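You operate a simulated robot arm through the tools that you are given. There is no shell and no other tool.

The job below is to be done with a simulated robot arm. You get a single attempt, and the scene is never put back.

TASK
Ring up the order on the tablet as a cash sale.
Fine: key in its drink, size and topping, press TOTAL, then CASH; push the drawer shut again.

It is judged by the outcome, as a careful person would: the job done as asked, and still so three seconds after it is handed in. It fails if anything else is knocked over, pushed out of place, dropped, spilled or broken.

THE ROBOT
A 7-joint arm with a three-finger gripper, fixed in place. Base frame: the origin is on the floor under the middle of its stand, x ahead of it, y to its left, z up. Readings come in m, degrees, newtons and seconds.
It reaches about 1.342 m from its shoulder. Its first joint turns from -166.0 to 166.0 degrees. Payload 2.69 kg.
Tool frame: the origin (TCP) lies between the finger pads and is the grasp point; the fingertips stand 0.03 m ahead of it; z points along the fingers, y is the line along which they close. The gripper opens to 0.128 m; its body begins 0.117 m behind the TCP.
Orientation is told as [roll, pitch, yaw] about the base's x, y, z axes, in that order, counted from this pose: with the fingers straight down and closing along the base's y, the tool's x points along the base's -x, its y along +y and its z along -z.

THE INTERFACE
- The arm moves only by the tool arm_command. Its argument "motion" is text: rows parted by semicolons, each of 7 numbers parted by spaces: the shift along the tool's x, y, z in units of 25 mm (1.0 is 25 mm), then the turn, a rotation vector about the tool's x, y, z in units of 4 degrees (1.0 is 4 degrees), then the closure in counts, from 0 (fully open) to 255 (shut). In form: x y z ax ay az hand; .... A call has 1 to 20 rows; each row shifts and turns the commanded pose from where the row before left it, along the tool's axes as they then stand. A call with a number of a shift or a turn outside -1 to 1 is refused whole. Each row takes 0.2 s and may step no farther than 0.05 m and 8.6 degrees from the row before; otherwise, or with a gripper value out of range, the whole call is refused. Where a pose cannot be reached the arm comes as near as it can. A force on the tool above 40 N (or 10 N above the force at the start of the call, whichever is more), or a blocked arm, ends the call early, and 0.2 s more pass. Each finger travels about 0.127 m/s and halts on what it meets, pressing with about 30 N; the grip force reading is that of the motor and also rises with nothing between the fingers. The clock runs only during rows and for 0.2 s after the last one: add rows that do not move to give the fingers time. The reply holds the time, the measured pose of the TCP, the force on the tool along the base axes, the opening and the grip force, in the units named above and with some noise, with the torque about the TCP (base axes, N m) and any sound that the robot's microphone picked up.
- Cameras (640 x 400 px; columns grow to the right, rows downward): "scene" is fixed at [0.0502, 0.6509, 1.6598]; the picture's right is [-0.99, -0.17, 0.00], its down [0.15, -0.86, -0.49] and it looks along [0.08, -0.48, 0.87] (base axes); focal length 214 px, centre (320, 200). "wrist" rides on the gripper at [0.058, 0.054, -0.131] in the tool frame; the picture's right is [-0.68, 0.74, 0.00], its down [-0.62, -0.57, -0.55] and it looks along [-0.40, -0.37, 0.84] (tool axes); focal length 234 px, centre (320, 200). There is no depth. A picture from a camera that has moved, and an enlarged one, comes with that camera's place and axes in the base frame and with its lens.
- camera(camera): a new picture of that camera. The clock stands still meanwhile.
- lift_body(by): moves the trunk up (or, below 0, down) by that many m; the arm rides with it, the base frame stays. It gives what a move gives, with no picture.
- enlarge(camera, box): a new picture of the part [left, top, right, bottom] of that camera's present view, enlarged. The clock stands still meanwhile.
- hand_in(): hands the job in; it is judged then, once.

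Nothing tells you positions but the pictures and the camera data. Unless the task says otherwise, let go and move clear before handing in.

The tools are called as name(argument=value, ...) on one line, values as JSON. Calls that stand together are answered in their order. arm_command: Moves the arm, as the interface text tells. Its arguments: {"type":"object","properties":{"motion":{"type":"string"}},"required":["motion"]} The other tools are called the same way: lift_body (by) moves the trunk up or down; camera (camera) takes a picture; enlarge (camera, box) takes an enlarged picture of a part of a camera's view; hand_in () hands the job in.

At the start:

```text
t: 0.0
tool_pos: [0.3901, 0.4622, 1.4647]
orientation: [0.1, 0.0, 0.0]
wrist_force: [0.5, 0.3, 0.0]
torque: [0.0, -0.02, 0.01]
grip_width: 0.1279
grip_force: 0.1
trunk travel left (down, up): [-0.15, 0.2]
```

scene: 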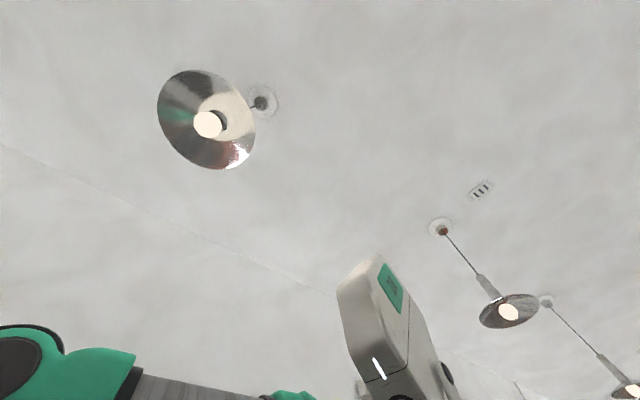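
wrist: 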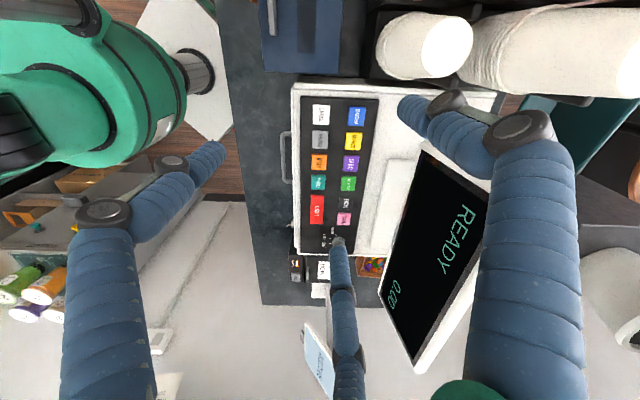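

The scene camera faces the ceiling, so only the wrist camera is useful: it shows a register with a keypad, a display reading READY, and a tablet at the bottom. I'll enlarge the keypad and tablet to read them.

enlarge(camera="wrist", box=[280, 80, 400, 260])

enlarge(camera="wrist", box=[280, 240, 400, 400])

camera(camera="scene")

```text
2.22 times, centred on (340, 170) of wrist
camera zoom: at [0.3307, 0.5153, 1.5963], right [0.68, 0.74, 0.0], down [0.62, -0.57, 0.55], along [0.4, -0.37, -0.84], focal length 520 px, centre (276, 267)
```

zoom: 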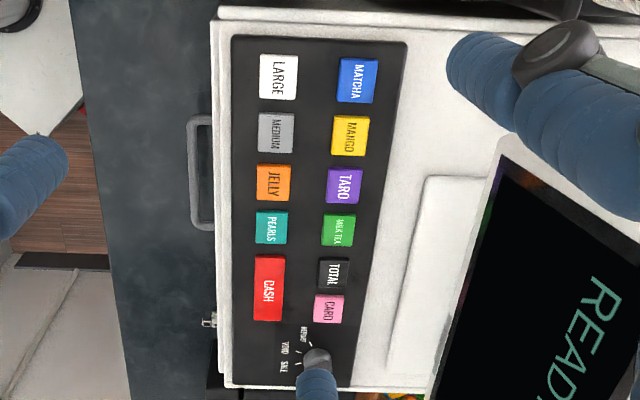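

```text
2.50 times, centred on (340, 320) of wrist
camera zoom: at [0.3307, 0.5153, 1.5963], right [0.68, 0.74, 0.0], down [0.62, -0.57, 0.55], along [0.4, -0.37, -0.84], focal length 585 px, centre (270, -100)
```

zoom: 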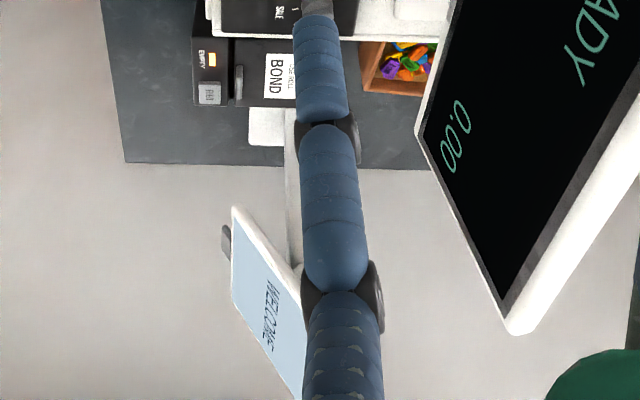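

```text
taken
```

scene: 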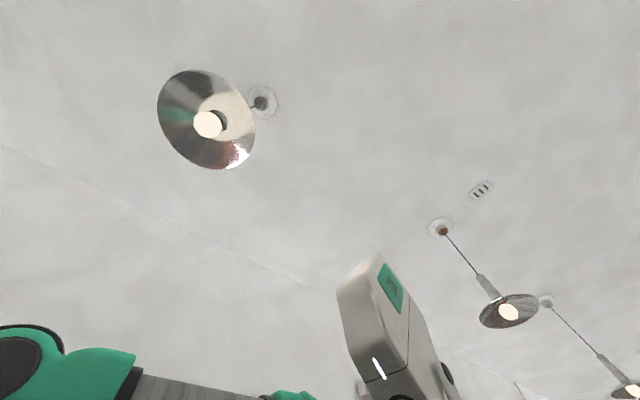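

The register keys are readable (drinks, sizes, toppings, TOTAL, CASH, CARD, and a mode dial at its lower end). The order tablet isn't identified yet, so I'll look at other parts of the view.

enlarge(camera="wrist", box=[480, 60, 640, 360])

enlarge(camera="wrist", box=[0, 180, 280, 400])

enlarge(camera="wrist", box=[200, 0, 440, 150])

enlarge(camera="wrist", box=[280, 220, 340, 257])

```text
1.33 times, centred on (560, 210) of wrist
camera zoom: at [0.3307, 0.5153, 1.5963], right [0.68, 0.74, 0.0], down [0.62, -0.57, 0.55], along [0.4, -0.37, -0.84], focal length 312 px, centre (0, 187)
```

zoom: 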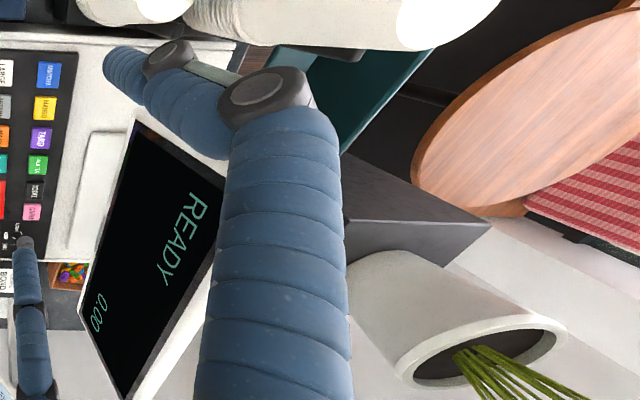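

```text
1.82 times, centred on (140, 290) of wrist
camera zoom: at [0.3307, 0.5153, 1.5963], right [0.68, 0.74, 0.0], down [0.62, -0.57, 0.55], along [0.4, -0.37, -0.84], focal length 426 px, centre (647, 36)
```

zoom: 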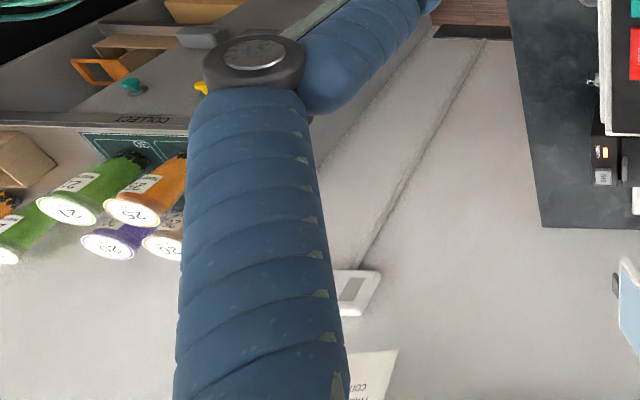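

```text
2.67 times, centred on (320, 75) of wrist
camera zoom: at [0.3307, 0.5153, 1.5963], right [0.68, 0.74, 0.0], down [0.62, -0.57, 0.55], along [0.4, -0.37, -0.84], focal length 624 px, centre (320, 533)
```

zoom: 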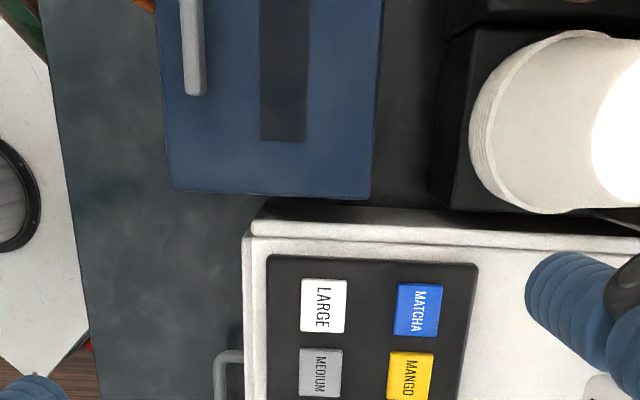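

```text
10.67 times, centred on (310, 238) of wrist
camera zoom: at [0.3307, 0.5153, 1.5963], right [0.68, 0.74, 0.0], down [0.62, -0.57, 0.55], along [0.4, -0.37, -0.84], focal length 2498 px, centre (427, -211)
```

zoom: 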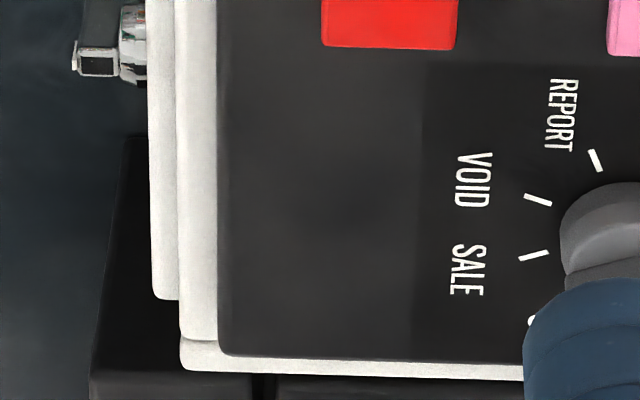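

I need the order tablet, which isn't clearly in view (the big READY screen looks like the register's display, and WELCOME looks like a small customer screen). I'll yaw the hand in place to look at the area to the left.

arm_command(motion="0 0 0 0 0 -1 0;0 0 0 0 0 -1 0;0 0 0 0 0 -1 0;0 0 0 0 0 -1 0;0 0 0 0 0 -1 0;0 0 0 0 0 -1 0;0 0 0 0 0 -1 0;0 0 0 0 0 -1 0;0 0 0 0 0 -1 0;0 0 0 0 0 -1 0;0 0 0 0 0 -1 0;0 0 0 0 0 -1 0;0 0 0 0 0 -1 0;0 0 0 0 0 -1 0;0 0 0 0 0 -1 0")

camera(camera="wrist")

camera(camera="scene")

```text
t: 3.2
tool_pos: [0.3887, 0.4616, 1.464]
orientation: [0.0, 0.0, 60.1]
wrist_force: [-0.1, -1.0, 1.1]
torque: [0.02, 0.01, -0.04]
grip_width: 0.1278
grip_force: 0.1
trunk travel left (down, up): [-0.15, 0.2]
```

```text
taken
camera wrist: at [0.3135, 0.4377, 1.5961], right [-0.3, 0.95, 0.0], down [0.8, 0.25, 0.55], along [0.52, 0.17, -0.84], focal length 234 px, centre (320, 200)
```

wrist: 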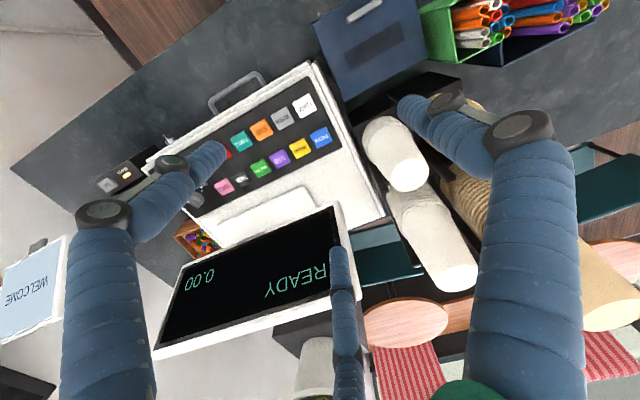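

```text
taken
```

scene: 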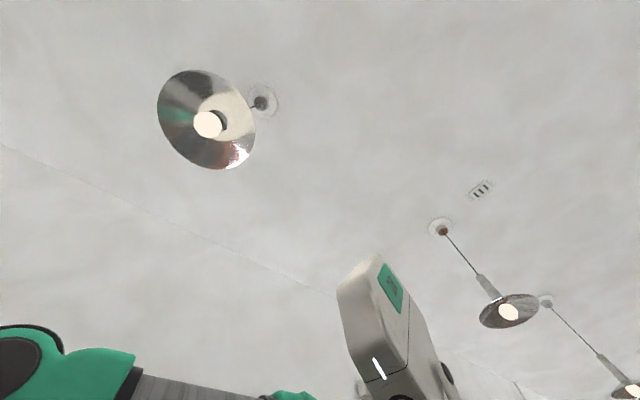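

The register is now seen from another angle, with straws, cup sleeves and the WELCOME screen around it, but no order tablet yet. I'll keep turning to search, and zoom on what's in view.

enlarge(camera="wrist", box=[0, 200, 80, 400])

arm_command(motion="0 0 0 0 0 -1 0;0 0 0 0 0 -1 0;0 0 0 0 0 -1 0;0 0 0 0 0 -1 0;0 0 0 0 0 -1 0;0 0 0 0 0 -1 0;0 0 0 0 0 -1 0;0 0 0 0 0 -1 0;0 0 0 0 0 -1 0;0 0 0 0 0 -1 0;0 0 0 0 0 -1 0;0 0 0 0 0 -1 0;0 0 0 0 0 -1 0;0 0 0 0 0 -1 0;0 0 0 0 0 -1 0")

camera(camera="wrist")

```text
2.00 times, centred on (40, 300) of wrist
camera zoom: at [0.3135, 0.4377, 1.5961], right [-0.3, 0.95, 0.0], down [0.8, 0.25, 0.55], along [0.52, 0.17, -0.84], focal length 468 px, centre (880, 0)
```

zoom: 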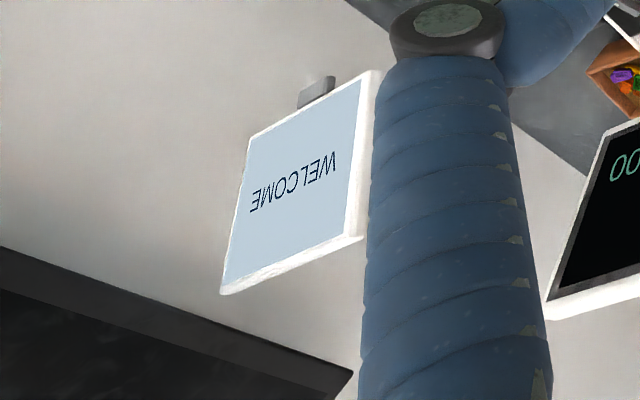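

```text
t: 6.4
tool_pos: [0.3897, 0.4618, 1.4644]
orientation: [-0.1, -0.1, 120.1]
wrist_force: [0.1, -0.7, -0.2]
torque: [0.01, 0.02, 0.01]
grip_width: 0.1281
grip_force: 0.0
trunk travel left (down, up): [-0.15, 0.2]
```

```text
taken
camera wrist: at [0.3722, 0.3839, 1.5962], right [-0.98, 0.22, 0.0], down [0.18, 0.82, 0.55], along [0.12, 0.54, -0.84], focal length 234 px, centre (320, 200)
```

wrist: 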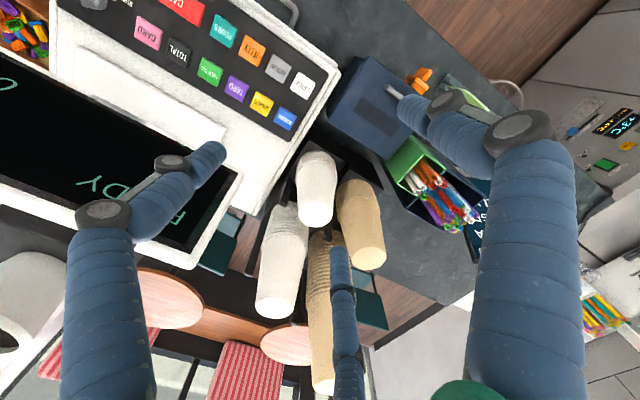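

Now I can see straws, cups, and on the right some dark panels with text. I'll enlarge those.

enlarge(camera="wrist", box=[540, 60, 640, 200])

enlarge(camera="wrist", box=[400, 60, 520, 280])

arm_command(motion="0 0 0 0 0 -1 0;0 0 0 0 0 -1 0;0 0 0 0 0 -1 0;0 0 0 0 0 -1 0;0 0 0 0 0 -1 0;0 0 0 0 0 -1 0;0 0 0 0 0 -1 0;0 0 0 0 0 -1 0;0 0 0 0 0 -1 0;0 0 0 0 0 -1 0")

camera(camera="wrist")

```text
2.86 times, centred on (590, 130) of wrist
camera zoom: at [0.3722, 0.3839, 1.5962], right [-0.98, 0.22, 0.0], down [0.18, 0.82, 0.55], along [0.12, 0.54, -0.84], focal length 669 px, centre (-451, 400)
```

zoom: 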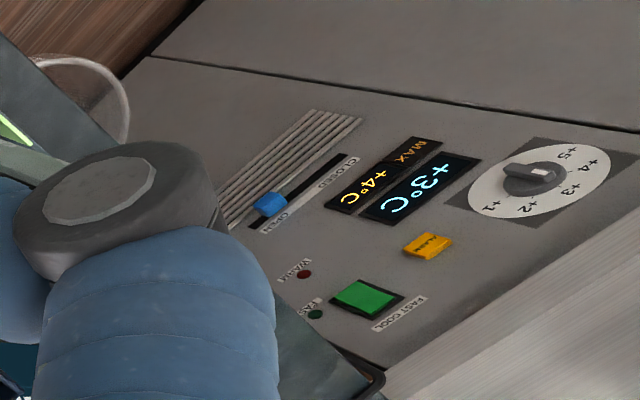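

```text
1.82 times, centred on (460, 170) of wrist
camera zoom: at [0.3722, 0.3839, 1.5962], right [-0.98, 0.22, 0.0], down [0.18, 0.82, 0.55], along [0.12, 0.54, -0.84], focal length 426 px, centre (66, 254)
```

zoom: 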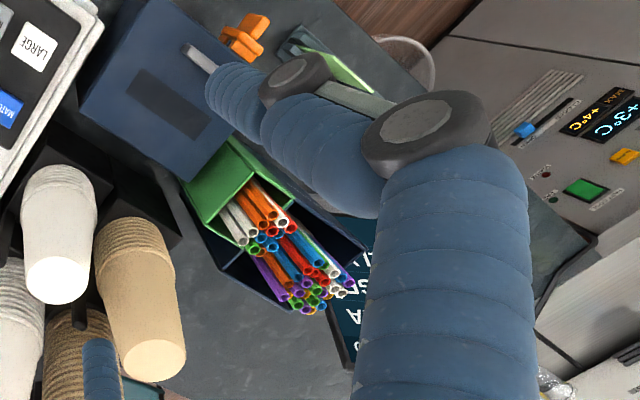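

```text
t: 8.6
tool_pos: [0.389, 0.4628, 1.4645]
orientation: [0.0, 0.0, 160.1]
wrist_force: [1.5, 0.1, 0.1]
torque: [0.02, 0.02, -0.01]
grip_width: 0.128
grip_force: 0.0
trunk travel left (down, up): [-0.15, 0.2]
```

```text
taken
camera wrist: at [0.4259, 0.3913, 1.596], right [-0.89, -0.46, 0.0], down [-0.39, 0.74, 0.55], along [-0.25, 0.49, -0.84], focal length 234 px, centre (320, 200)
```

wrist: 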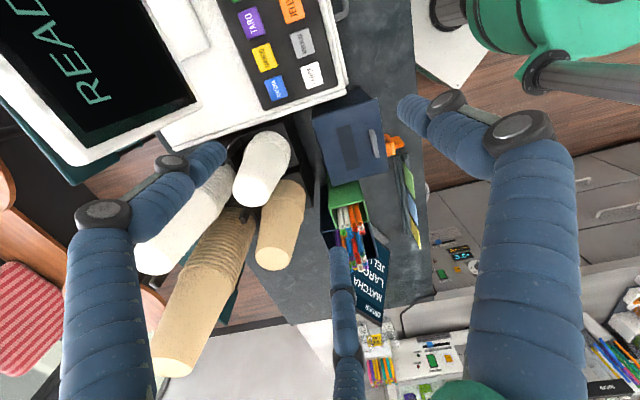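

The dark teal board by the straws reads like an order ("MATCHA, LARGE, JELLY…"). I'll enlarge it to read it exactly.

enlarge(camera="wrist", box=[320, 200, 440, 340])

enlarge(camera="wrist", box=[340, 120, 440, 260])

```text
2.86 times, centred on (380, 270) of wrist
camera zoom: at [0.4259, 0.3913, 1.596], right [-0.89, -0.46, 0.0], down [-0.39, 0.74, 0.55], along [-0.25, 0.49, -0.84], focal length 669 px, centre (149, 0)
```

zoom: 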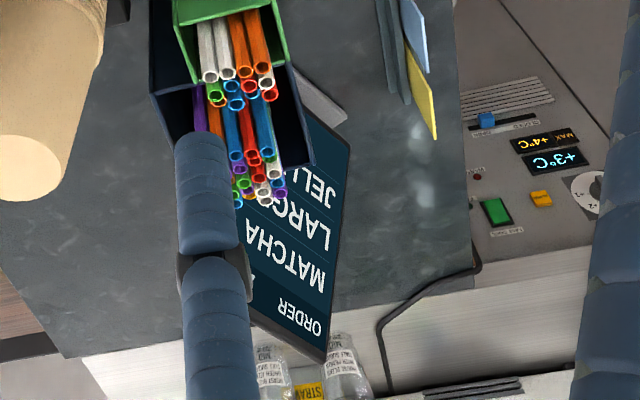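

```text
2.86 times, centred on (390, 190) of wrist
camera zoom: at [0.4259, 0.3913, 1.596], right [-0.89, -0.46, 0.0], down [-0.39, 0.74, 0.55], along [-0.25, 0.49, -0.84], focal length 669 px, centre (120, 229)
```

zoom: 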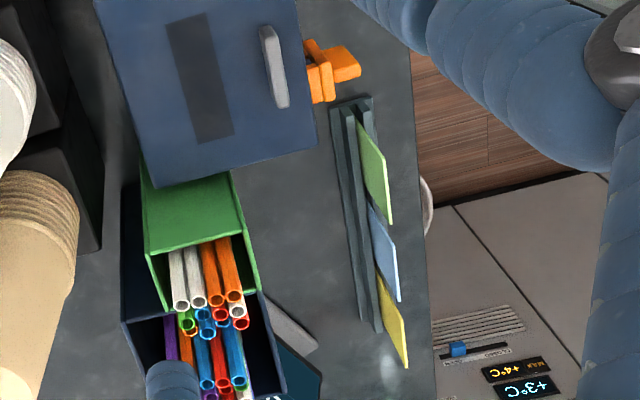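

The tablet is beside the straws at roughly (-0.05, 0.93), reading MATCHA / LARGE / JELLY as far as visible, though partly hidden. I'll shift the hand 0.15 m toward -x (away from the tall cup stacks) for an unobstructed reading.

arm_command(motion="-0.94 0.342 0 0 0 0 0;-0.94 0.342 0 0 0 0 0;-0.94 0.342 0 0 0 0 0;-0.94 0.342 0 0 0 0 0;-0.94 0.342 0 0 0 0 0;-0.94 0.342 0 0 0 0 0")

camera(camera="wrist")

```text
t: 10.0
tool_pos: [0.2376, 0.4621, 1.4644]
orientation: [-0.1, 0.0, 160.2]
wrist_force: [-0.4, -0.4, 0.1]
torque: [0.01, 0.03, 0.03]
grip_width: 0.1281
grip_force: 0.0
trunk travel left (down, up): [-0.15, 0.2]
```

```text
taken
camera wrist: at [0.2744, 0.3906, 1.5963], right [-0.89, -0.46, 0.0], down [-0.39, 0.74, 0.55], along [-0.25, 0.49, -0.84], focal length 234 px, centre (320, 200)
```

wrist: 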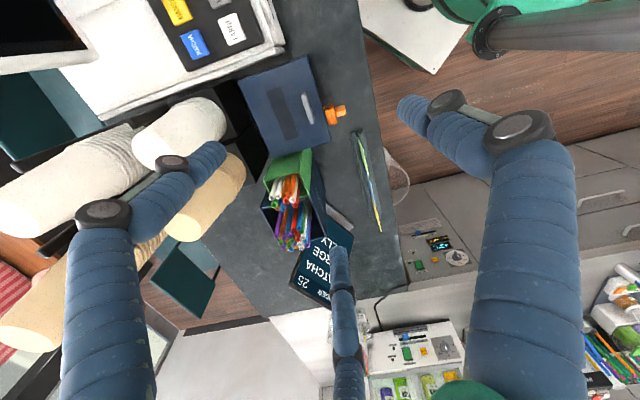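

enlarge(camera="wrist", box=[270, 215, 370, 315])

```text
4.00 times, centred on (320, 265) of wrist
camera zoom: at [0.2744, 0.3906, 1.5963], right [-0.89, -0.46, 0.0], down [-0.39, 0.74, 0.55], along [-0.25, 0.49, -0.84], focal length 937 px, centre (320, -60)
```

zoom: 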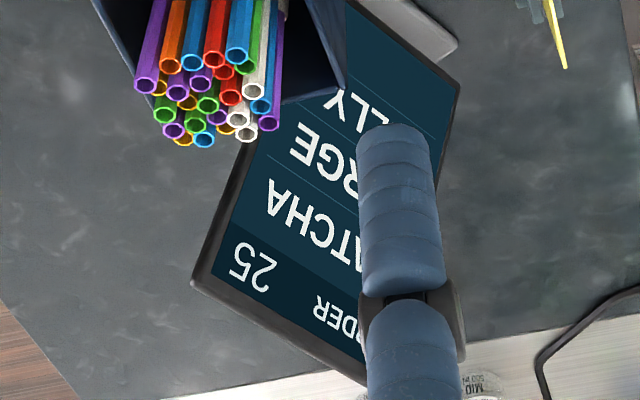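

The tablet reads ORDER 25: MATCHA, LARGE, JELLY. Next I'll go over the keypad from the operator side with the fingers closing, to see the dial, the display and the fingertip shape.

arm_command(motion="0.923 0.431 0 0 0 0 0;0.923 0.431 0 0 0 0 0;0.923 0.431 0 0 0 0 0;0.923 0.431 0 0 0 0 0;0.923 0.431 0 0 0 0 0;0.923 0.431 0 0 0 0 0;0.923 0.431 0 0 0 0 0;0.923 0.431 0 0 0 0 0;0.923 0.431 0 0 0 0 0")

arm_command(motion="0 0 0 0 0 1 60;0 0 0 0 0 1 120;0 0 0 0 0 1 180;0 0 0 0 0 1 255;0 0 0 0 0 1 255;0 0 0 0 0 1 255;0 0 0 0 0 1 255;0 0 0 0 0 1 255;0 0 0 0 0 1 255;0 0 0 0 0 1 255;0 0 0 0 0 1 255;0 0 0 0 0 1 255;0 0 0 0 0 1 255;0 0 0 0 0 1 255;0 0 0 0 0 1 255;0 0 0 0 0 1 255;0 0 0 0 0 1 255;0 0 0 0 0 1 255")

camera(camera="wrist")

```text
t: 12.0
tool_pos: [0.4013, 0.3012, 1.4647]
orientation: [0.0, 0.0, 160.1]
wrist_force: [0.0, 0.4, 0.6]
torque: [-0.01, 0.03, 0.03]
grip_width: 0.1281
grip_force: 0.1
trunk travel left (down, up): [-0.15, 0.2]
```

```text
t: 15.8
tool_pos: [0.4017, 0.3002, 1.4634]
orientation: [0.0, 0.0, 88.1]
wrist_force: [0.6, 0.5, -0.1]
torque: [0.0, 0.0, 0.02]
grip_width: 0.0021
grip_force: 29.9
trunk travel left (down, up): [-0.15, 0.2]
```

```text
taken
camera wrist: at [0.3455, 0.2426, 1.5963], right [-0.71, 0.7, 0.0], down [0.59, 0.6, 0.55], along [0.38, 0.39, -0.84], focal length 234 px, centre (320, 200)
```

wrist: 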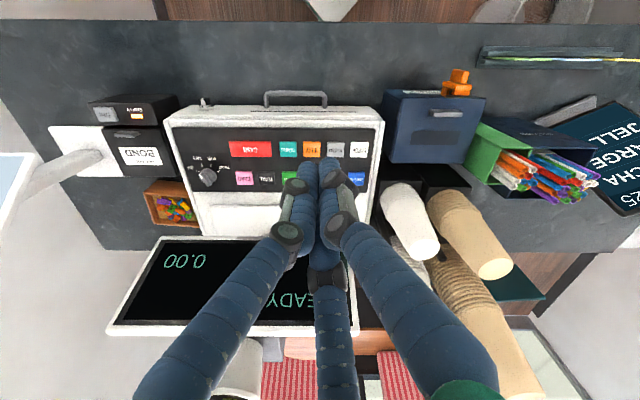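

This is a clear overhead view of the register, printer, drawer handle, and tablet. I'll enlarge the dial, the keypad, the printer and the tablet.

enlarge(camera="wrist", box=[160, 90, 280, 210])

enlarge(camera="wrist", box=[80, 80, 200, 180])

enlarge(camera="wrist", box=[220, 80, 400, 200])

enlarge(camera="wrist", box=[520, 80, 640, 220])

enlarge(camera="wrist", box=[100, 230, 360, 340])

```text
3.33 times, centred on (220, 150) of wrist
camera zoom: at [0.3455, 0.2426, 1.5963], right [-0.71, 0.7, 0.0], down [0.59, 0.6, 0.55], along [0.38, 0.39, -0.84], focal length 781 px, centre (653, 367)
```

zoom: 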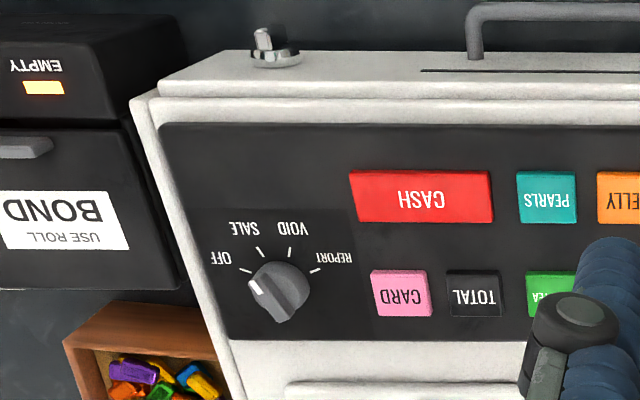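

```text
4.00 times, centred on (140, 130) of wrist
camera zoom: at [0.3455, 0.2426, 1.5963], right [-0.71, 0.7, 0.0], down [0.59, 0.6, 0.55], along [0.38, 0.39, -0.84], focal length 937 px, centre (1040, 480)
```

zoom: 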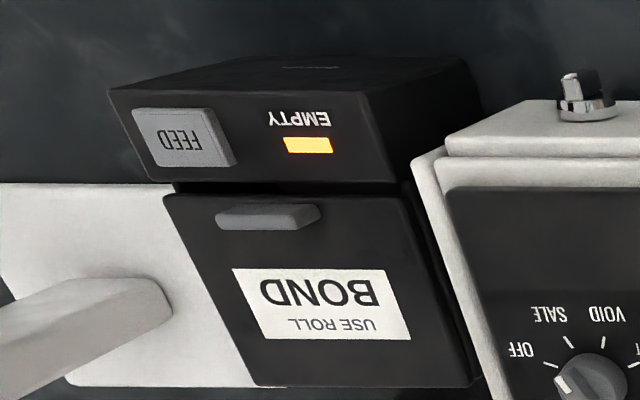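

```text
3.33 times, centred on (310, 140) of wrist
camera zoom: at [0.3455, 0.2426, 1.5963], right [-0.71, 0.7, 0.0], down [0.59, 0.6, 0.55], along [0.38, 0.39, -0.84], focal length 781 px, centre (353, 400)
```

zoom: 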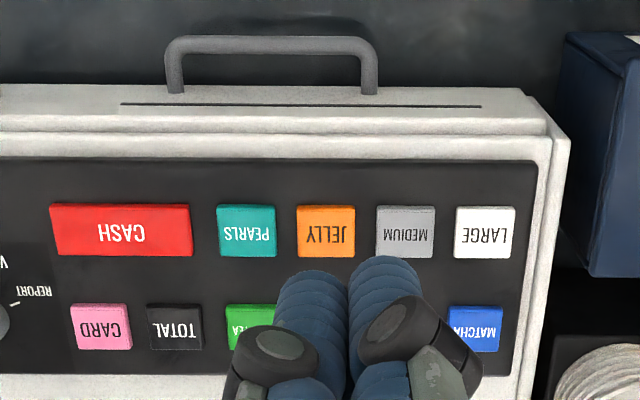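

```text
2.86 times, centred on (580, 150) of wrist
camera zoom: at [0.3455, 0.2426, 1.5963], right [-0.71, 0.7, 0.0], down [0.59, 0.6, 0.55], along [0.38, 0.39, -0.84], focal length 669 px, centre (-423, 343)
```

zoom: 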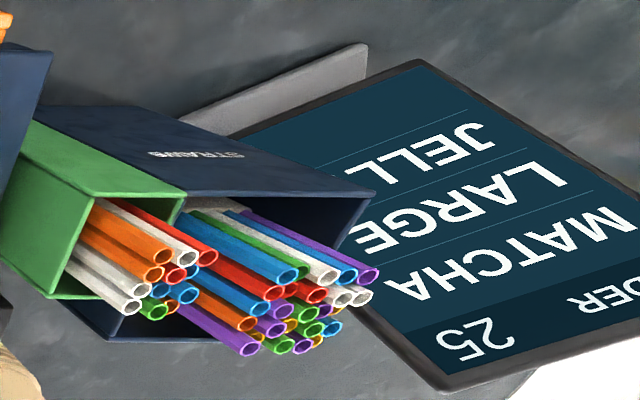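

```text
2.46 times, centred on (230, 285) of wrist
camera zoom: at [0.3455, 0.2426, 1.5963], right [-0.71, 0.7, 0.0], down [0.59, 0.6, 0.55], along [0.38, 0.39, -0.84], focal length 576 px, centre (542, -9)
```

zoom: 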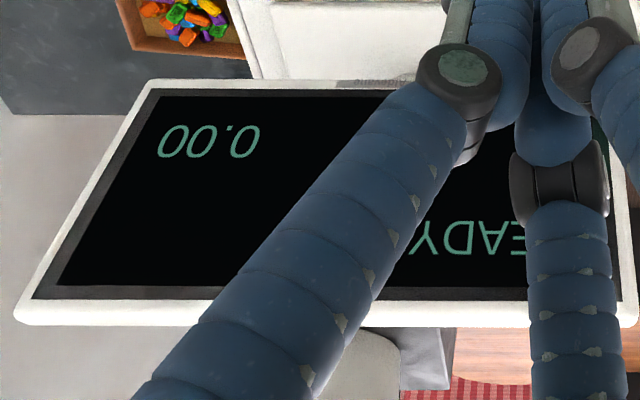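

Order confirmed: 25 – MATCHA, LARGE, JELLY. The mode dial needs a close look to see whether it is really on SALE.

enlarge(camera="wrist", box=[185, 150, 235, 195])

enlarge(camera="wrist", box=[190, 90, 230, 120])

```text
8.89 times, centred on (210, 172) of wrist
camera zoom: at [0.3455, 0.2426, 1.5963], right [-0.71, 0.7, 0.0], down [0.59, 0.6, 0.55], along [0.38, 0.39, -0.84], focal length 2082 px, centre (1298, 444)
```

zoom: 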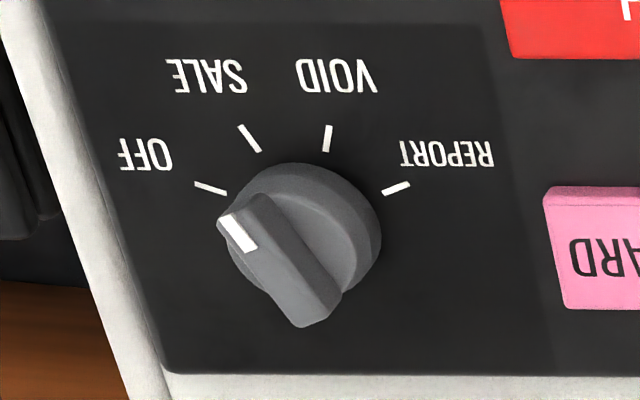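

```text
13.33 times, centred on (210, 105) of wrist
camera zoom: at [0.3455, 0.2426, 1.5963], right [-0.71, 0.7, 0.0], down [0.59, 0.6, 0.55], along [0.38, 0.39, -0.84], focal length 3122 px, centre (1787, 1467)
```

zoom: 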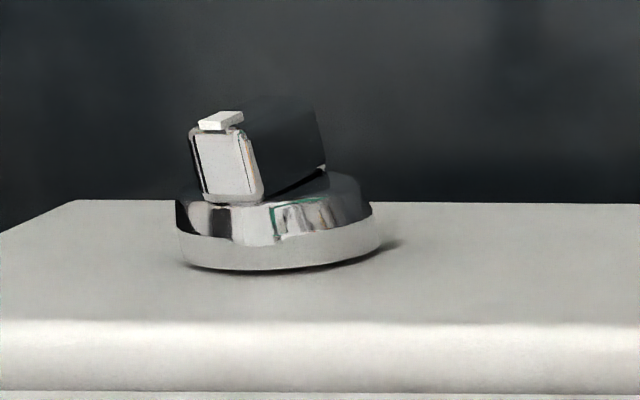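

The dial points at SALE, so the register is ready. From several views I place the keys at roughly MATCHA (0.468, 0.492), LARGE (0.416, 0.440), JELLY (0.492, 0.365), TOTAL (0.621, 0.339), CASH (0.587, 0.269), with tops near z 1.096. I'll move above MATCHA with the fingers closed and check the alignment.

arm_command(motion="0 0 0 0 0 -0.475 255;-0.959 -0.332 0 0 0 0 255;-0.959 -0.332 0 0 0 0 255;-0.959 -0.332 0 0 0 0 255;-0.959 -0.332 0 0 0 0 255;-0.959 -0.332 0 0 0 0 255;-0.959 -0.332 0 0 0 0 255;-0.959 -0.332 0 0 0 0 255;-0.959 -0.332 0 0 0 0 255;0 0 1 0 0 0 255;0 0 1 0 0 0 255;0 0 1 0 0 0 255;0 0 1 0 0 0 255;0 0 1 0 0 0 255;0 0 1 0 0 0 255")

camera(camera="wrist")

```text
t: 19.0
tool_pos: [0.469, 0.492, 1.3149]
orientation: [0.0, 0.0, 89.8]
wrist_force: [0.4, -0.1, -0.3]
torque: [-0.03, 0.02, -0.03]
grip_width: 0.0022
grip_force: 30.7
trunk travel left (down, up): [-0.15, 0.2]
```

```text
taken
camera wrist: at [0.415, 0.4325, 1.4468], right [-0.74, 0.68, 0.0], down [0.57, 0.62, 0.55], along [0.37, 0.4, -0.84], focal length 234 px, centre (320, 200)
```

wrist: 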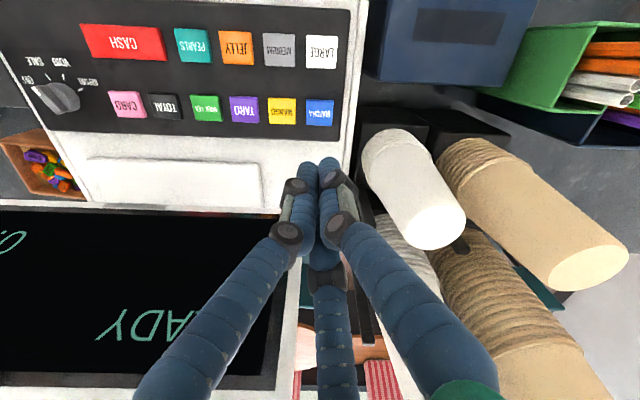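

The tool axis projects right onto the MATCHA key. I'll descend to just above it.

arm_command(motion="0 0 1 0 0 0 255;0 0 1 0 0 0 255;0 0 1 0 0 0 255;0 0 1 0 0 0 255;0 0 1 0 0 0 255;0 0 1 0 0 0 255;0 0 0.6 0 0 0 255")

camera(camera="wrist")

```text
t: 20.6
tool_pos: [0.468, 0.4928, 1.1486]
orientation: [0.0, 0.0, 89.9]
wrist_force: [-0.3, -0.5, -0.5]
torque: [0.01, 0.0, 0.02]
grip_width: 0.0022
grip_force: 30.0
trunk travel left (down, up): [-0.15, 0.2]
```

```text
taken
camera wrist: at [0.4145, 0.4328, 1.2806], right [-0.74, 0.68, 0.0], down [0.57, 0.62, 0.55], along [0.37, 0.4, -0.84], focal length 234 px, centre (320, 200)
```

wrist: 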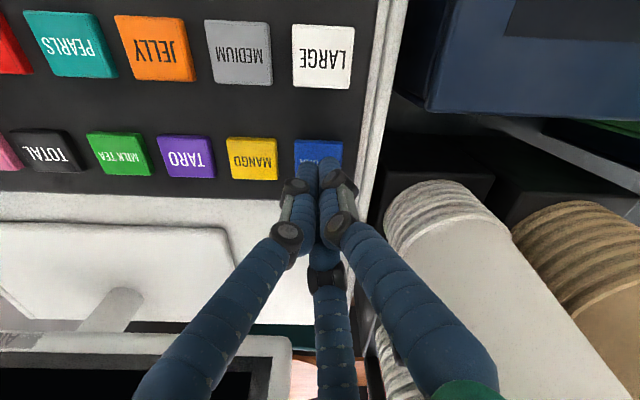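

The fingertip cluster is aligned over MATCHA, about 20 mm above it. I'll press down in small steps now.

arm_command(motion="0 0 0.2 0 0 0 255;0 0 0.2 0 0 0 255;0 0 0.2 0 0 0 255;0 0 0.1 0 0 0 255;0 0 0.1 0 0 0 255")

```text
t: 21.8
tool_pos: [0.4682, 0.4915, 1.1318]
orientation: [0.0, -0.1, 89.8]
wrist_force: [0.6, 1.0, 2.9]
torque: [0.05, -0.06, 0.03]
grip_width: 0.006
grip_force: 31.4
trunk travel left (down, up): [-0.15, 0.2]
heard: click
```

I heard a click with light contact. I'll lift and check the display for the registered item.

arm_command(motion="0 0 -0.5 0 0 0 255;0 0 -1 0 0 0 255;0 0 -1 0 0 0 255")

camera(camera="wrist")

```text
t: 22.6
tool_pos: [0.4676, 0.4918, 1.1923]
orientation: [0.1, 0.0, 89.8]
wrist_force: [1.0, -0.8, 0.2]
torque: [0.0, -0.02, 0.03]
grip_width: 0.002
grip_force: 32.0
trunk travel left (down, up): [-0.15, 0.2]
```

```text
taken
camera wrist: at [0.4141, 0.4325, 1.3241], right [-0.74, 0.68, 0.0], down [0.57, 0.61, 0.55], along [0.37, 0.4, -0.84], focal length 234 px, centre (320, 200)
```

wrist: 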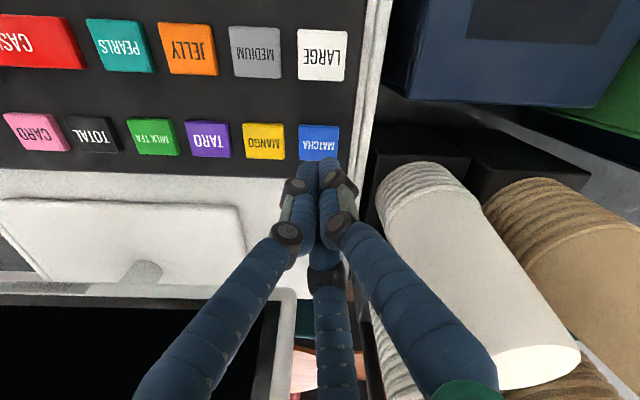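

The display isn't in view from here. I'll rise while moving over toward LARGE and check the display before pressing further.

arm_command(motion="0.42 0.41 -1 0 0 0 255;0.42 0.41 -1 0 0 0 255;0.42 0.41 -1 0 0 0 255;0.42 0.41 -1 0 0 0 255;0.42 0.41 -1 0 0 0 255")

camera(camera="wrist")

```text
t: 23.8
tool_pos: [0.4167, 0.4396, 1.3162]
orientation: [0.0, 0.1, 89.8]
wrist_force: [0.6, -0.2, 0.4]
torque: [-0.03, -0.01, 0.01]
grip_width: 0.0019
grip_force: 32.1
trunk travel left (down, up): [-0.15, 0.2]
```

```text
taken
camera wrist: at [0.364, 0.3799, 1.4488], right [-0.74, 0.68, 0.0], down [0.57, 0.62, 0.55], along [0.37, 0.4, -0.84], focal length 234 px, centre (320, 200)
```

wrist: 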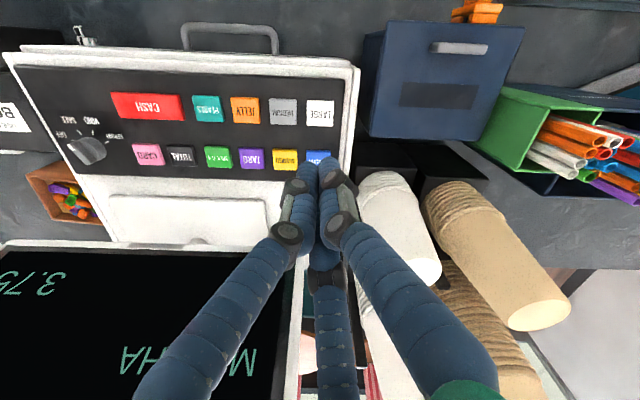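

The display now shows MATCHA 3.75, so that key registered. LARGE is lined up under the tool; I'll press it the same way.

arm_command(motion="0 0 1 0 0 0 255;0 0 1 0 0 0 255;0 0 1 0 0 0 255;0 0 1 0 0 0 255;0 0 1 0 0 0 255;0 0 1 0 0 0 255;0 0 0.7 0 0 0 255;0 0 0.2 0 0 0 255;0 0 0.2 0 0 0 255;0 0 0.2 0 0 0 255;0 0 0.1 0 0 0 255;0 0 0.1 0 0 0 255")

```text
t: 26.4
tool_pos: [0.4166, 0.4399, 1.1292]
orientation: [0.1, 0.0, 89.9]
wrist_force: [-2.5, -0.1, 5.2]
torque: [-0.06, 0.06, 0.02]
grip_width: 0.006
grip_force: 31.3
trunk travel left (down, up): [-0.15, 0.2]
heard: click
```

Click heard on LARGE. I'll rise, shift over JELLY and verify on the display.

arm_command(motion="0 0 -0.5 0 0 0 255;0.426 -0.428 -1 0 0 0 255;0.426 -0.428 -1 0 0 0 255;0.426 -0.428 -1 0 0 0 255;0.426 -0.428 -1 0 0 0 255;0.426 -0.428 -1 0 0 0 255;0.426 -0.428 -1 0 0 0 255;0.426 -0.428 -1 0 0 0 255")

camera(camera="wrist")

```text
t: 28.2
tool_pos: [0.4904, 0.3645, 1.317]
orientation: [0.0, -0.1, 89.8]
wrist_force: [0.0, 0.7, 0.6]
torque: [0.0, -0.02, -0.02]
grip_width: 0.0022
grip_force: 31.7
trunk travel left (down, up): [-0.15, 0.2]
```

```text
taken
camera wrist: at [0.4381, 0.3048, 1.4498], right [-0.74, 0.68, 0.0], down [0.57, 0.62, 0.55], along [0.37, 0.4, -0.84], focal length 234 px, centre (320, 200)
```

wrist: 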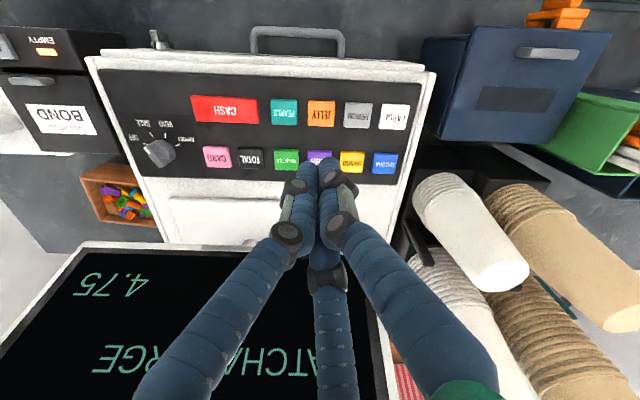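

The display shows MATCHA LARGE 4.75. JELLY sits at the expected pixel; I'll press it.

arm_command(motion="0 0 1 0 0 0 255;0 0 1 0 0 0 255;0 0 1 0 0 0 255;0 0 1 0 0 0 255;0 0 1 0 0 0 255;0 0 1 0 0 0 255;0 0 0.7 0 0 0 255;0 0 0.2 0 0 0 255;0 0 0.2 0 0 0 255;0 0 0.2 0 0 0 255;0 0 0.1 0 0 0 255;0 0 0.1 0 0 0 255")

```text
t: 30.8
tool_pos: [0.4922, 0.3632, 1.1296]
orientation: [0.0, 0.0, 89.9]
wrist_force: [-0.9, -1.4, 4.3]
torque: [-0.03, 0.0, 0.06]
grip_width: 0.0059
grip_force: 31.3
trunk travel left (down, up): [-0.15, 0.2]
heard: click
```

Click heard on JELLY. I'll rise, move above TOTAL, and verify on the display.

arm_command(motion="0 0 -0.5 0 0 0 255;0.146 -0.74 -1 0 0 0 255;0.146 -0.74 -1 0 0 0 255;0.146 -0.74 -1 0 0 0 255;0.146 -0.74 -1 0 0 0 255;0.146 -0.74 -1 0 0 0 255;0.146 -0.74 -1 0 0 0 255;0.146 -0.74 -1 0 0 0 255")

camera(camera="wrist")

```text
t: 32.6
tool_pos: [0.6212, 0.3392, 1.3164]
orientation: [0.1, -0.1, 89.9]
wrist_force: [0.9, 0.2, 0.1]
torque: [0.01, -0.02, 0.0]
grip_width: 0.0019
grip_force: 31.2
trunk travel left (down, up): [-0.15, 0.2]
```

```text
taken
camera wrist: at [0.5673, 0.2799, 1.4488], right [-0.74, 0.68, 0.0], down [0.57, 0.62, 0.55], along [0.37, 0.4, -0.84], focal length 234 px, centre (320, 200)
```

wrist: 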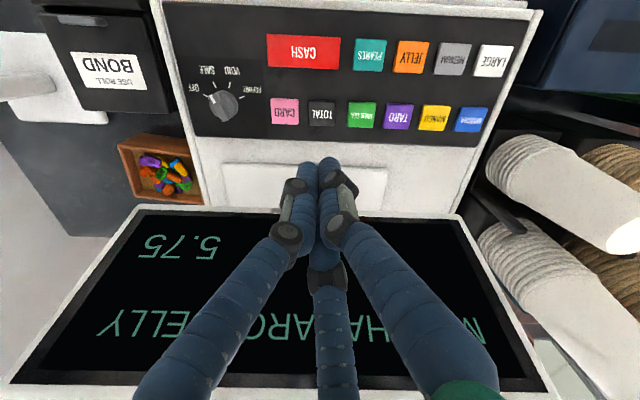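

The display reads MATCHA LARGE JELLY 5.75 and TOTAL is under the tool axis. I'll press TOTAL.

arm_command(motion="0 0 1 0 0 0 255;0 0 1 0 0 0 255;0 0 1 0 0 0 255;0 0 1 0 0 0 255;0 0 1 0 0 0 255;0 0 1 0 0 0 255;0 0 0.7 0 0 0 255;0 0 0.2 0 0 0 255;0 0 0.2 0 0 0 255;0 0 0.2 0 0 0 255;0 0 0.1 0 0 0 255;0 0 0.1 0 0 0 255")

```text
t: 35.2
tool_pos: [0.6198, 0.3392, 1.1308]
orientation: [-0.1, 0.0, 89.9]
wrist_force: [-1.1, 0.0, 5.4]
torque: [-0.03, 0.05, 0.0]
grip_width: 0.0061
grip_force: 31.4
trunk travel left (down, up): [-0.15, 0.2]
heard: click
```

Click heard on TOTAL. I'll rise, move above CASH and read the display.

arm_command(motion="0 0 -0.5 0 0 0 255;0.403 0.19 -1 0 0 0 255;0.403 0.19 -1 0 0 0 255;0.403 0.19 -1 0 0 0 255;0.403 0.19 -1 0 0 0 255;0.403 0.19 -1 0 0 0 255;0.403 0.19 -1 0 0 0 255;0.403 0.19 -1 0 0 0 255")

camera(camera="wrist")

```text
t: 37.0
tool_pos: [0.5862, 0.2683, 1.3178]
orientation: [0.0, 0.1, 89.9]
wrist_force: [0.7, -0.1, -0.1]
torque: [-0.02, 0.01, -0.02]
grip_width: 0.0022
grip_force: 31.7
trunk travel left (down, up): [-0.15, 0.2]
```

```text
taken
camera wrist: at [0.5331, 0.2093, 1.4491], right [-0.74, 0.68, 0.0], down [0.57, 0.62, 0.55], along [0.37, 0.4, -0.84], focal length 234 px, centre (320, 200)
```

wrist: 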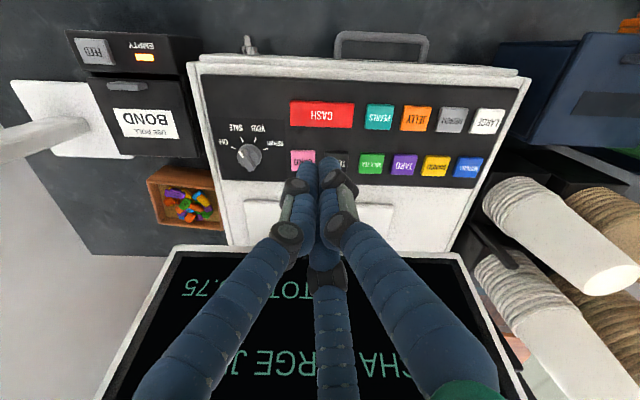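

The display shows the order with TOTAL 5.75. CASH is lined up beneath the tool and the space in front of the drawer looks clear; I'll press CASH.

arm_command(motion="0 0 1 0 0 0 255;0 0 1 0 0 0 255;0 0 1 0 0 0 255;0 0 1 0 0 0 255;0 0 1 0 0 0 255;0 0 1 0 0 0 255;0 0 0.7 0 0 0 255;0 0 0.2 0 0 0 255;0 0 0.2 0 0 0 255;0 0 0.2 0 0 0 255;0 0 0.1 0 0 0 255;0 0 0.1 0 0 0 255")

arm_command(motion="0 0 -0.5 0 0 0 255;0 0 -1 0 0 0 255;0 0 -1 0 0 0 255;0 0 -1 0 0 0 255;0 0 -1 0 0 0 255;0 0 -1 0 0 0 255;0 0 -1 0 0 0 255;0 0 -1 0 0 0 255;0 0 -1 0 0 0 255;0 0 -1 0 0 0 255")

camera(camera="wrist")

```text
t: 39.6
tool_pos: [0.5881, 0.2686, 1.1293]
orientation: [-0.1, 0.0, 90.0]
wrist_force: [0.7, 0.2, 3.9]
torque: [0.02, 0.0, -0.03]
grip_width: 0.0059
grip_force: 31.8
trunk travel left (down, up): [-0.15, 0.2]
heard: click
```

```text
t: 41.8
tool_pos: [0.5861, 0.2684, 1.367]
orientation: [-0.1, 0.0, 89.9]
wrist_force: [-0.4, -0.2, -0.5]
torque: [0.02, 0.01, -0.01]
grip_width: 0.002
grip_force: 31.7
trunk travel left (down, up): [-0.15, 0.2]
```

```text
taken
camera wrist: at [0.5335, 0.2089, 1.4989], right [-0.74, 0.68, 0.0], down [0.57, 0.62, 0.55], along [0.37, 0.4, -0.84], focal length 234 px, centre (320, 200)
```

wrist: 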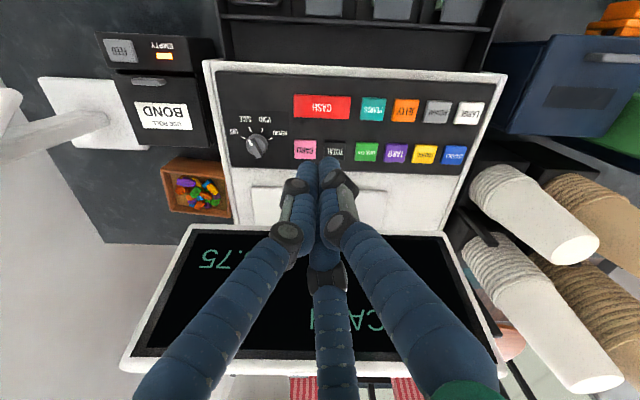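

The drawer has popped open (tray visible at the top of the view) and the screen shows CASH 5.75. I'll move the hand back toward the operator side and up to see how far the drawer extends.

arm_command(motion="0.34 0.93 -0.47 0 0 0 255;0.34 0.93 -0.47 0 0 0 255;0.34 0.93 -0.47 0 0 0 255;0.34 0.93 -0.47 0 0 0 255;0.34 0.93 -0.47 0 0 0 255;0.34 0.93 -0.47 0 0 0 255;0.34 0.93 -0.47 0 0 0 255;0.34 0.93 -0.47 0 0 0 255")

camera(camera="wrist")

```text
t: 43.6
tool_pos: [0.4022, 0.2001, 1.4627]
orientation: [0.0, 0.0, 89.8]
wrist_force: [0.1, -1.3, -0.3]
torque: [-0.03, 0.0, 0.02]
grip_width: 0.0022
grip_force: 31.7
trunk travel left (down, up): [-0.15, 0.2]
```

```text
taken
camera wrist: at [0.3478, 0.1413, 1.5943], right [-0.74, 0.68, 0.0], down [0.57, 0.62, 0.55], along [0.37, 0.4, -0.84], focal length 234 px, centre (320, 200)
```

wrist: 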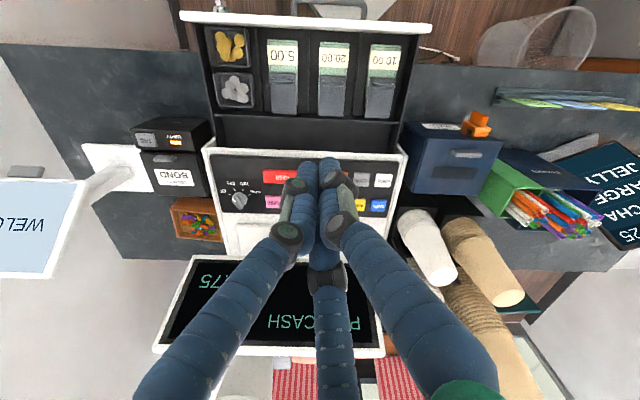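

The display reads PAID…CASH and the drawer is out about 0.23 m, its white front beyond the counter edge near (0.33, 0.09). I'll move the hand to the operator side, staying high, to see the drawer's front face before pushing.

arm_command(motion="0.92 0.28 0.1 0 0 0 255;0.92 0.28 0.1 0 0 0 255;0.92 0.28 0.1 0 0 0 255;0.92 0.28 0.1 0 0 0 255;0.92 0.28 0.1 0 0 0 255;0.92 0.28 0.1 0 0 0 255;0.92 0.28 0.1 0 0 0 255;0.92 0.28 0.1 0 0 0 255;0.92 0.28 0.1 0 0 0 255;0.92 0.28 0.1 0 0 0 255")

camera(camera="wrist")

camera(camera="scene")

```text
t: 45.8
tool_pos: [0.3306, -0.0299, 1.4369]
orientation: [0.0, 0.0, 89.9]
wrist_force: [0.4, -1.0, 0.1]
torque: [0.03, -0.01, -0.03]
grip_width: 0.0024
grip_force: 31.9
trunk travel left (down, up): [-0.15, 0.2]
```

```text
taken
camera wrist: at [0.2777, -0.0893, 1.5683], right [-0.74, 0.68, 0.0], down [0.57, 0.62, 0.55], along [0.37, 0.4, -0.84], focal length 234 px, centre (320, 200)
```

wrist: 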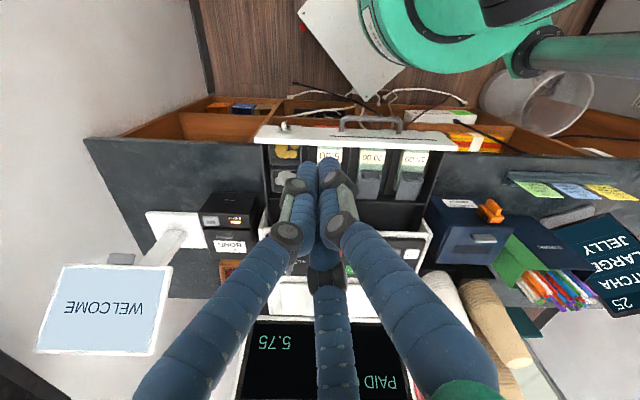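

```text
taken
```

scene: 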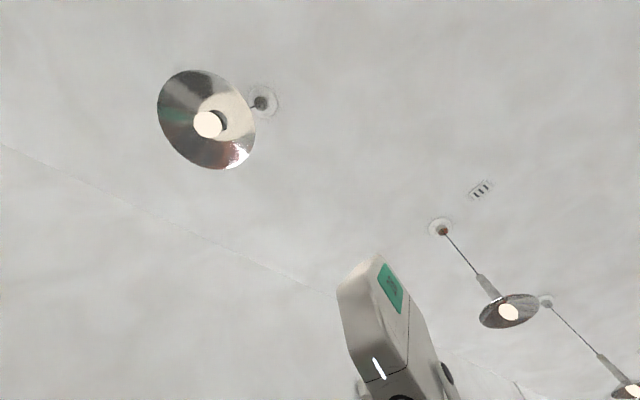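

I can see the drawer front with handle and lock now, plus open shelves under the counter on this side. I'll zoom in on the drawer front.

enlarge(camera="wrist", box=[230, 80, 490, 220])

enlarge(camera="wrist", box=[240, 100, 350, 170])

```text
2.46 times, centred on (360, 150) of wrist
camera zoom: at [0.2777, -0.0893, 1.5683], right [-0.74, 0.68, 0.0], down [0.57, 0.62, 0.55], along [0.37, 0.4, -0.84], focal length 576 px, centre (222, 323)
```

zoom: 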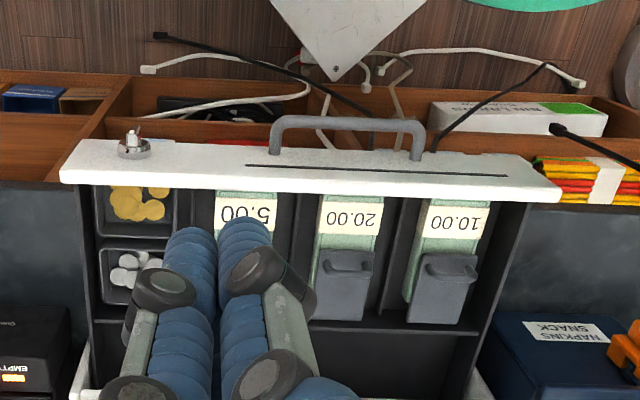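

```text
5.71 times, centred on (295, 135) of wrist
camera zoom: at [0.2777, -0.0893, 1.5683], right [-0.74, 0.68, 0.0], down [0.57, 0.62, 0.55], along [0.37, 0.4, -0.84], focal length 1338 px, centre (463, 571)
```

zoom: 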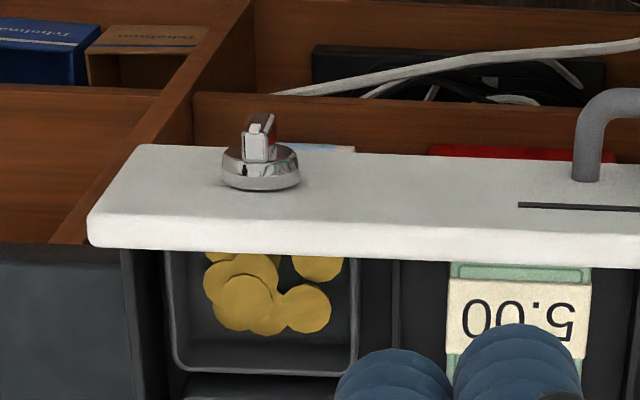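

From triangulation the drawer's outer face is at about z 0.98–1.06 and roughly 0.09 m in front of the tool; there's a clear flat area between the lock and the handle, straight ahead of the hand. I'll descend here on the operator side, watching the pose.

arm_command(motion="0.24 -0.24 1 0 0 0 255;0 0 1 0 0 0 255;0 0 1 0 0 0 255;0 0 1 0 0 0 255;0 0 1 0 0 0 255;0 0 1 0 0 0 255;0 0 1 0 0 0 255;0 0 1 0 0 0 255;0 0 1 0 0 0 255;0 0 1 0 0 0 255")

camera(camera="wrist")

```text
t: 48.0
tool_pos: [0.3375, -0.0343, 1.1871]
orientation: [0.0, -0.1, 89.9]
wrist_force: [-1.0, 0.1, 0.1]
torque: [0.01, 0.02, 0.02]
grip_width: 0.0019
grip_force: 31.7
trunk travel left (down, up): [-0.15, 0.2]
```

```text
taken
camera wrist: at [0.2836, -0.0946, 1.3178], right [-0.74, 0.68, 0.0], down [0.57, 0.62, 0.55], along [0.37, 0.4, -0.84], focal length 234 px, centre (320, 200)
```

wrist: 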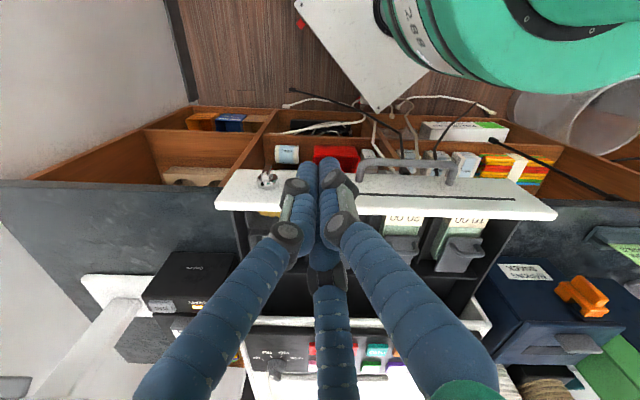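

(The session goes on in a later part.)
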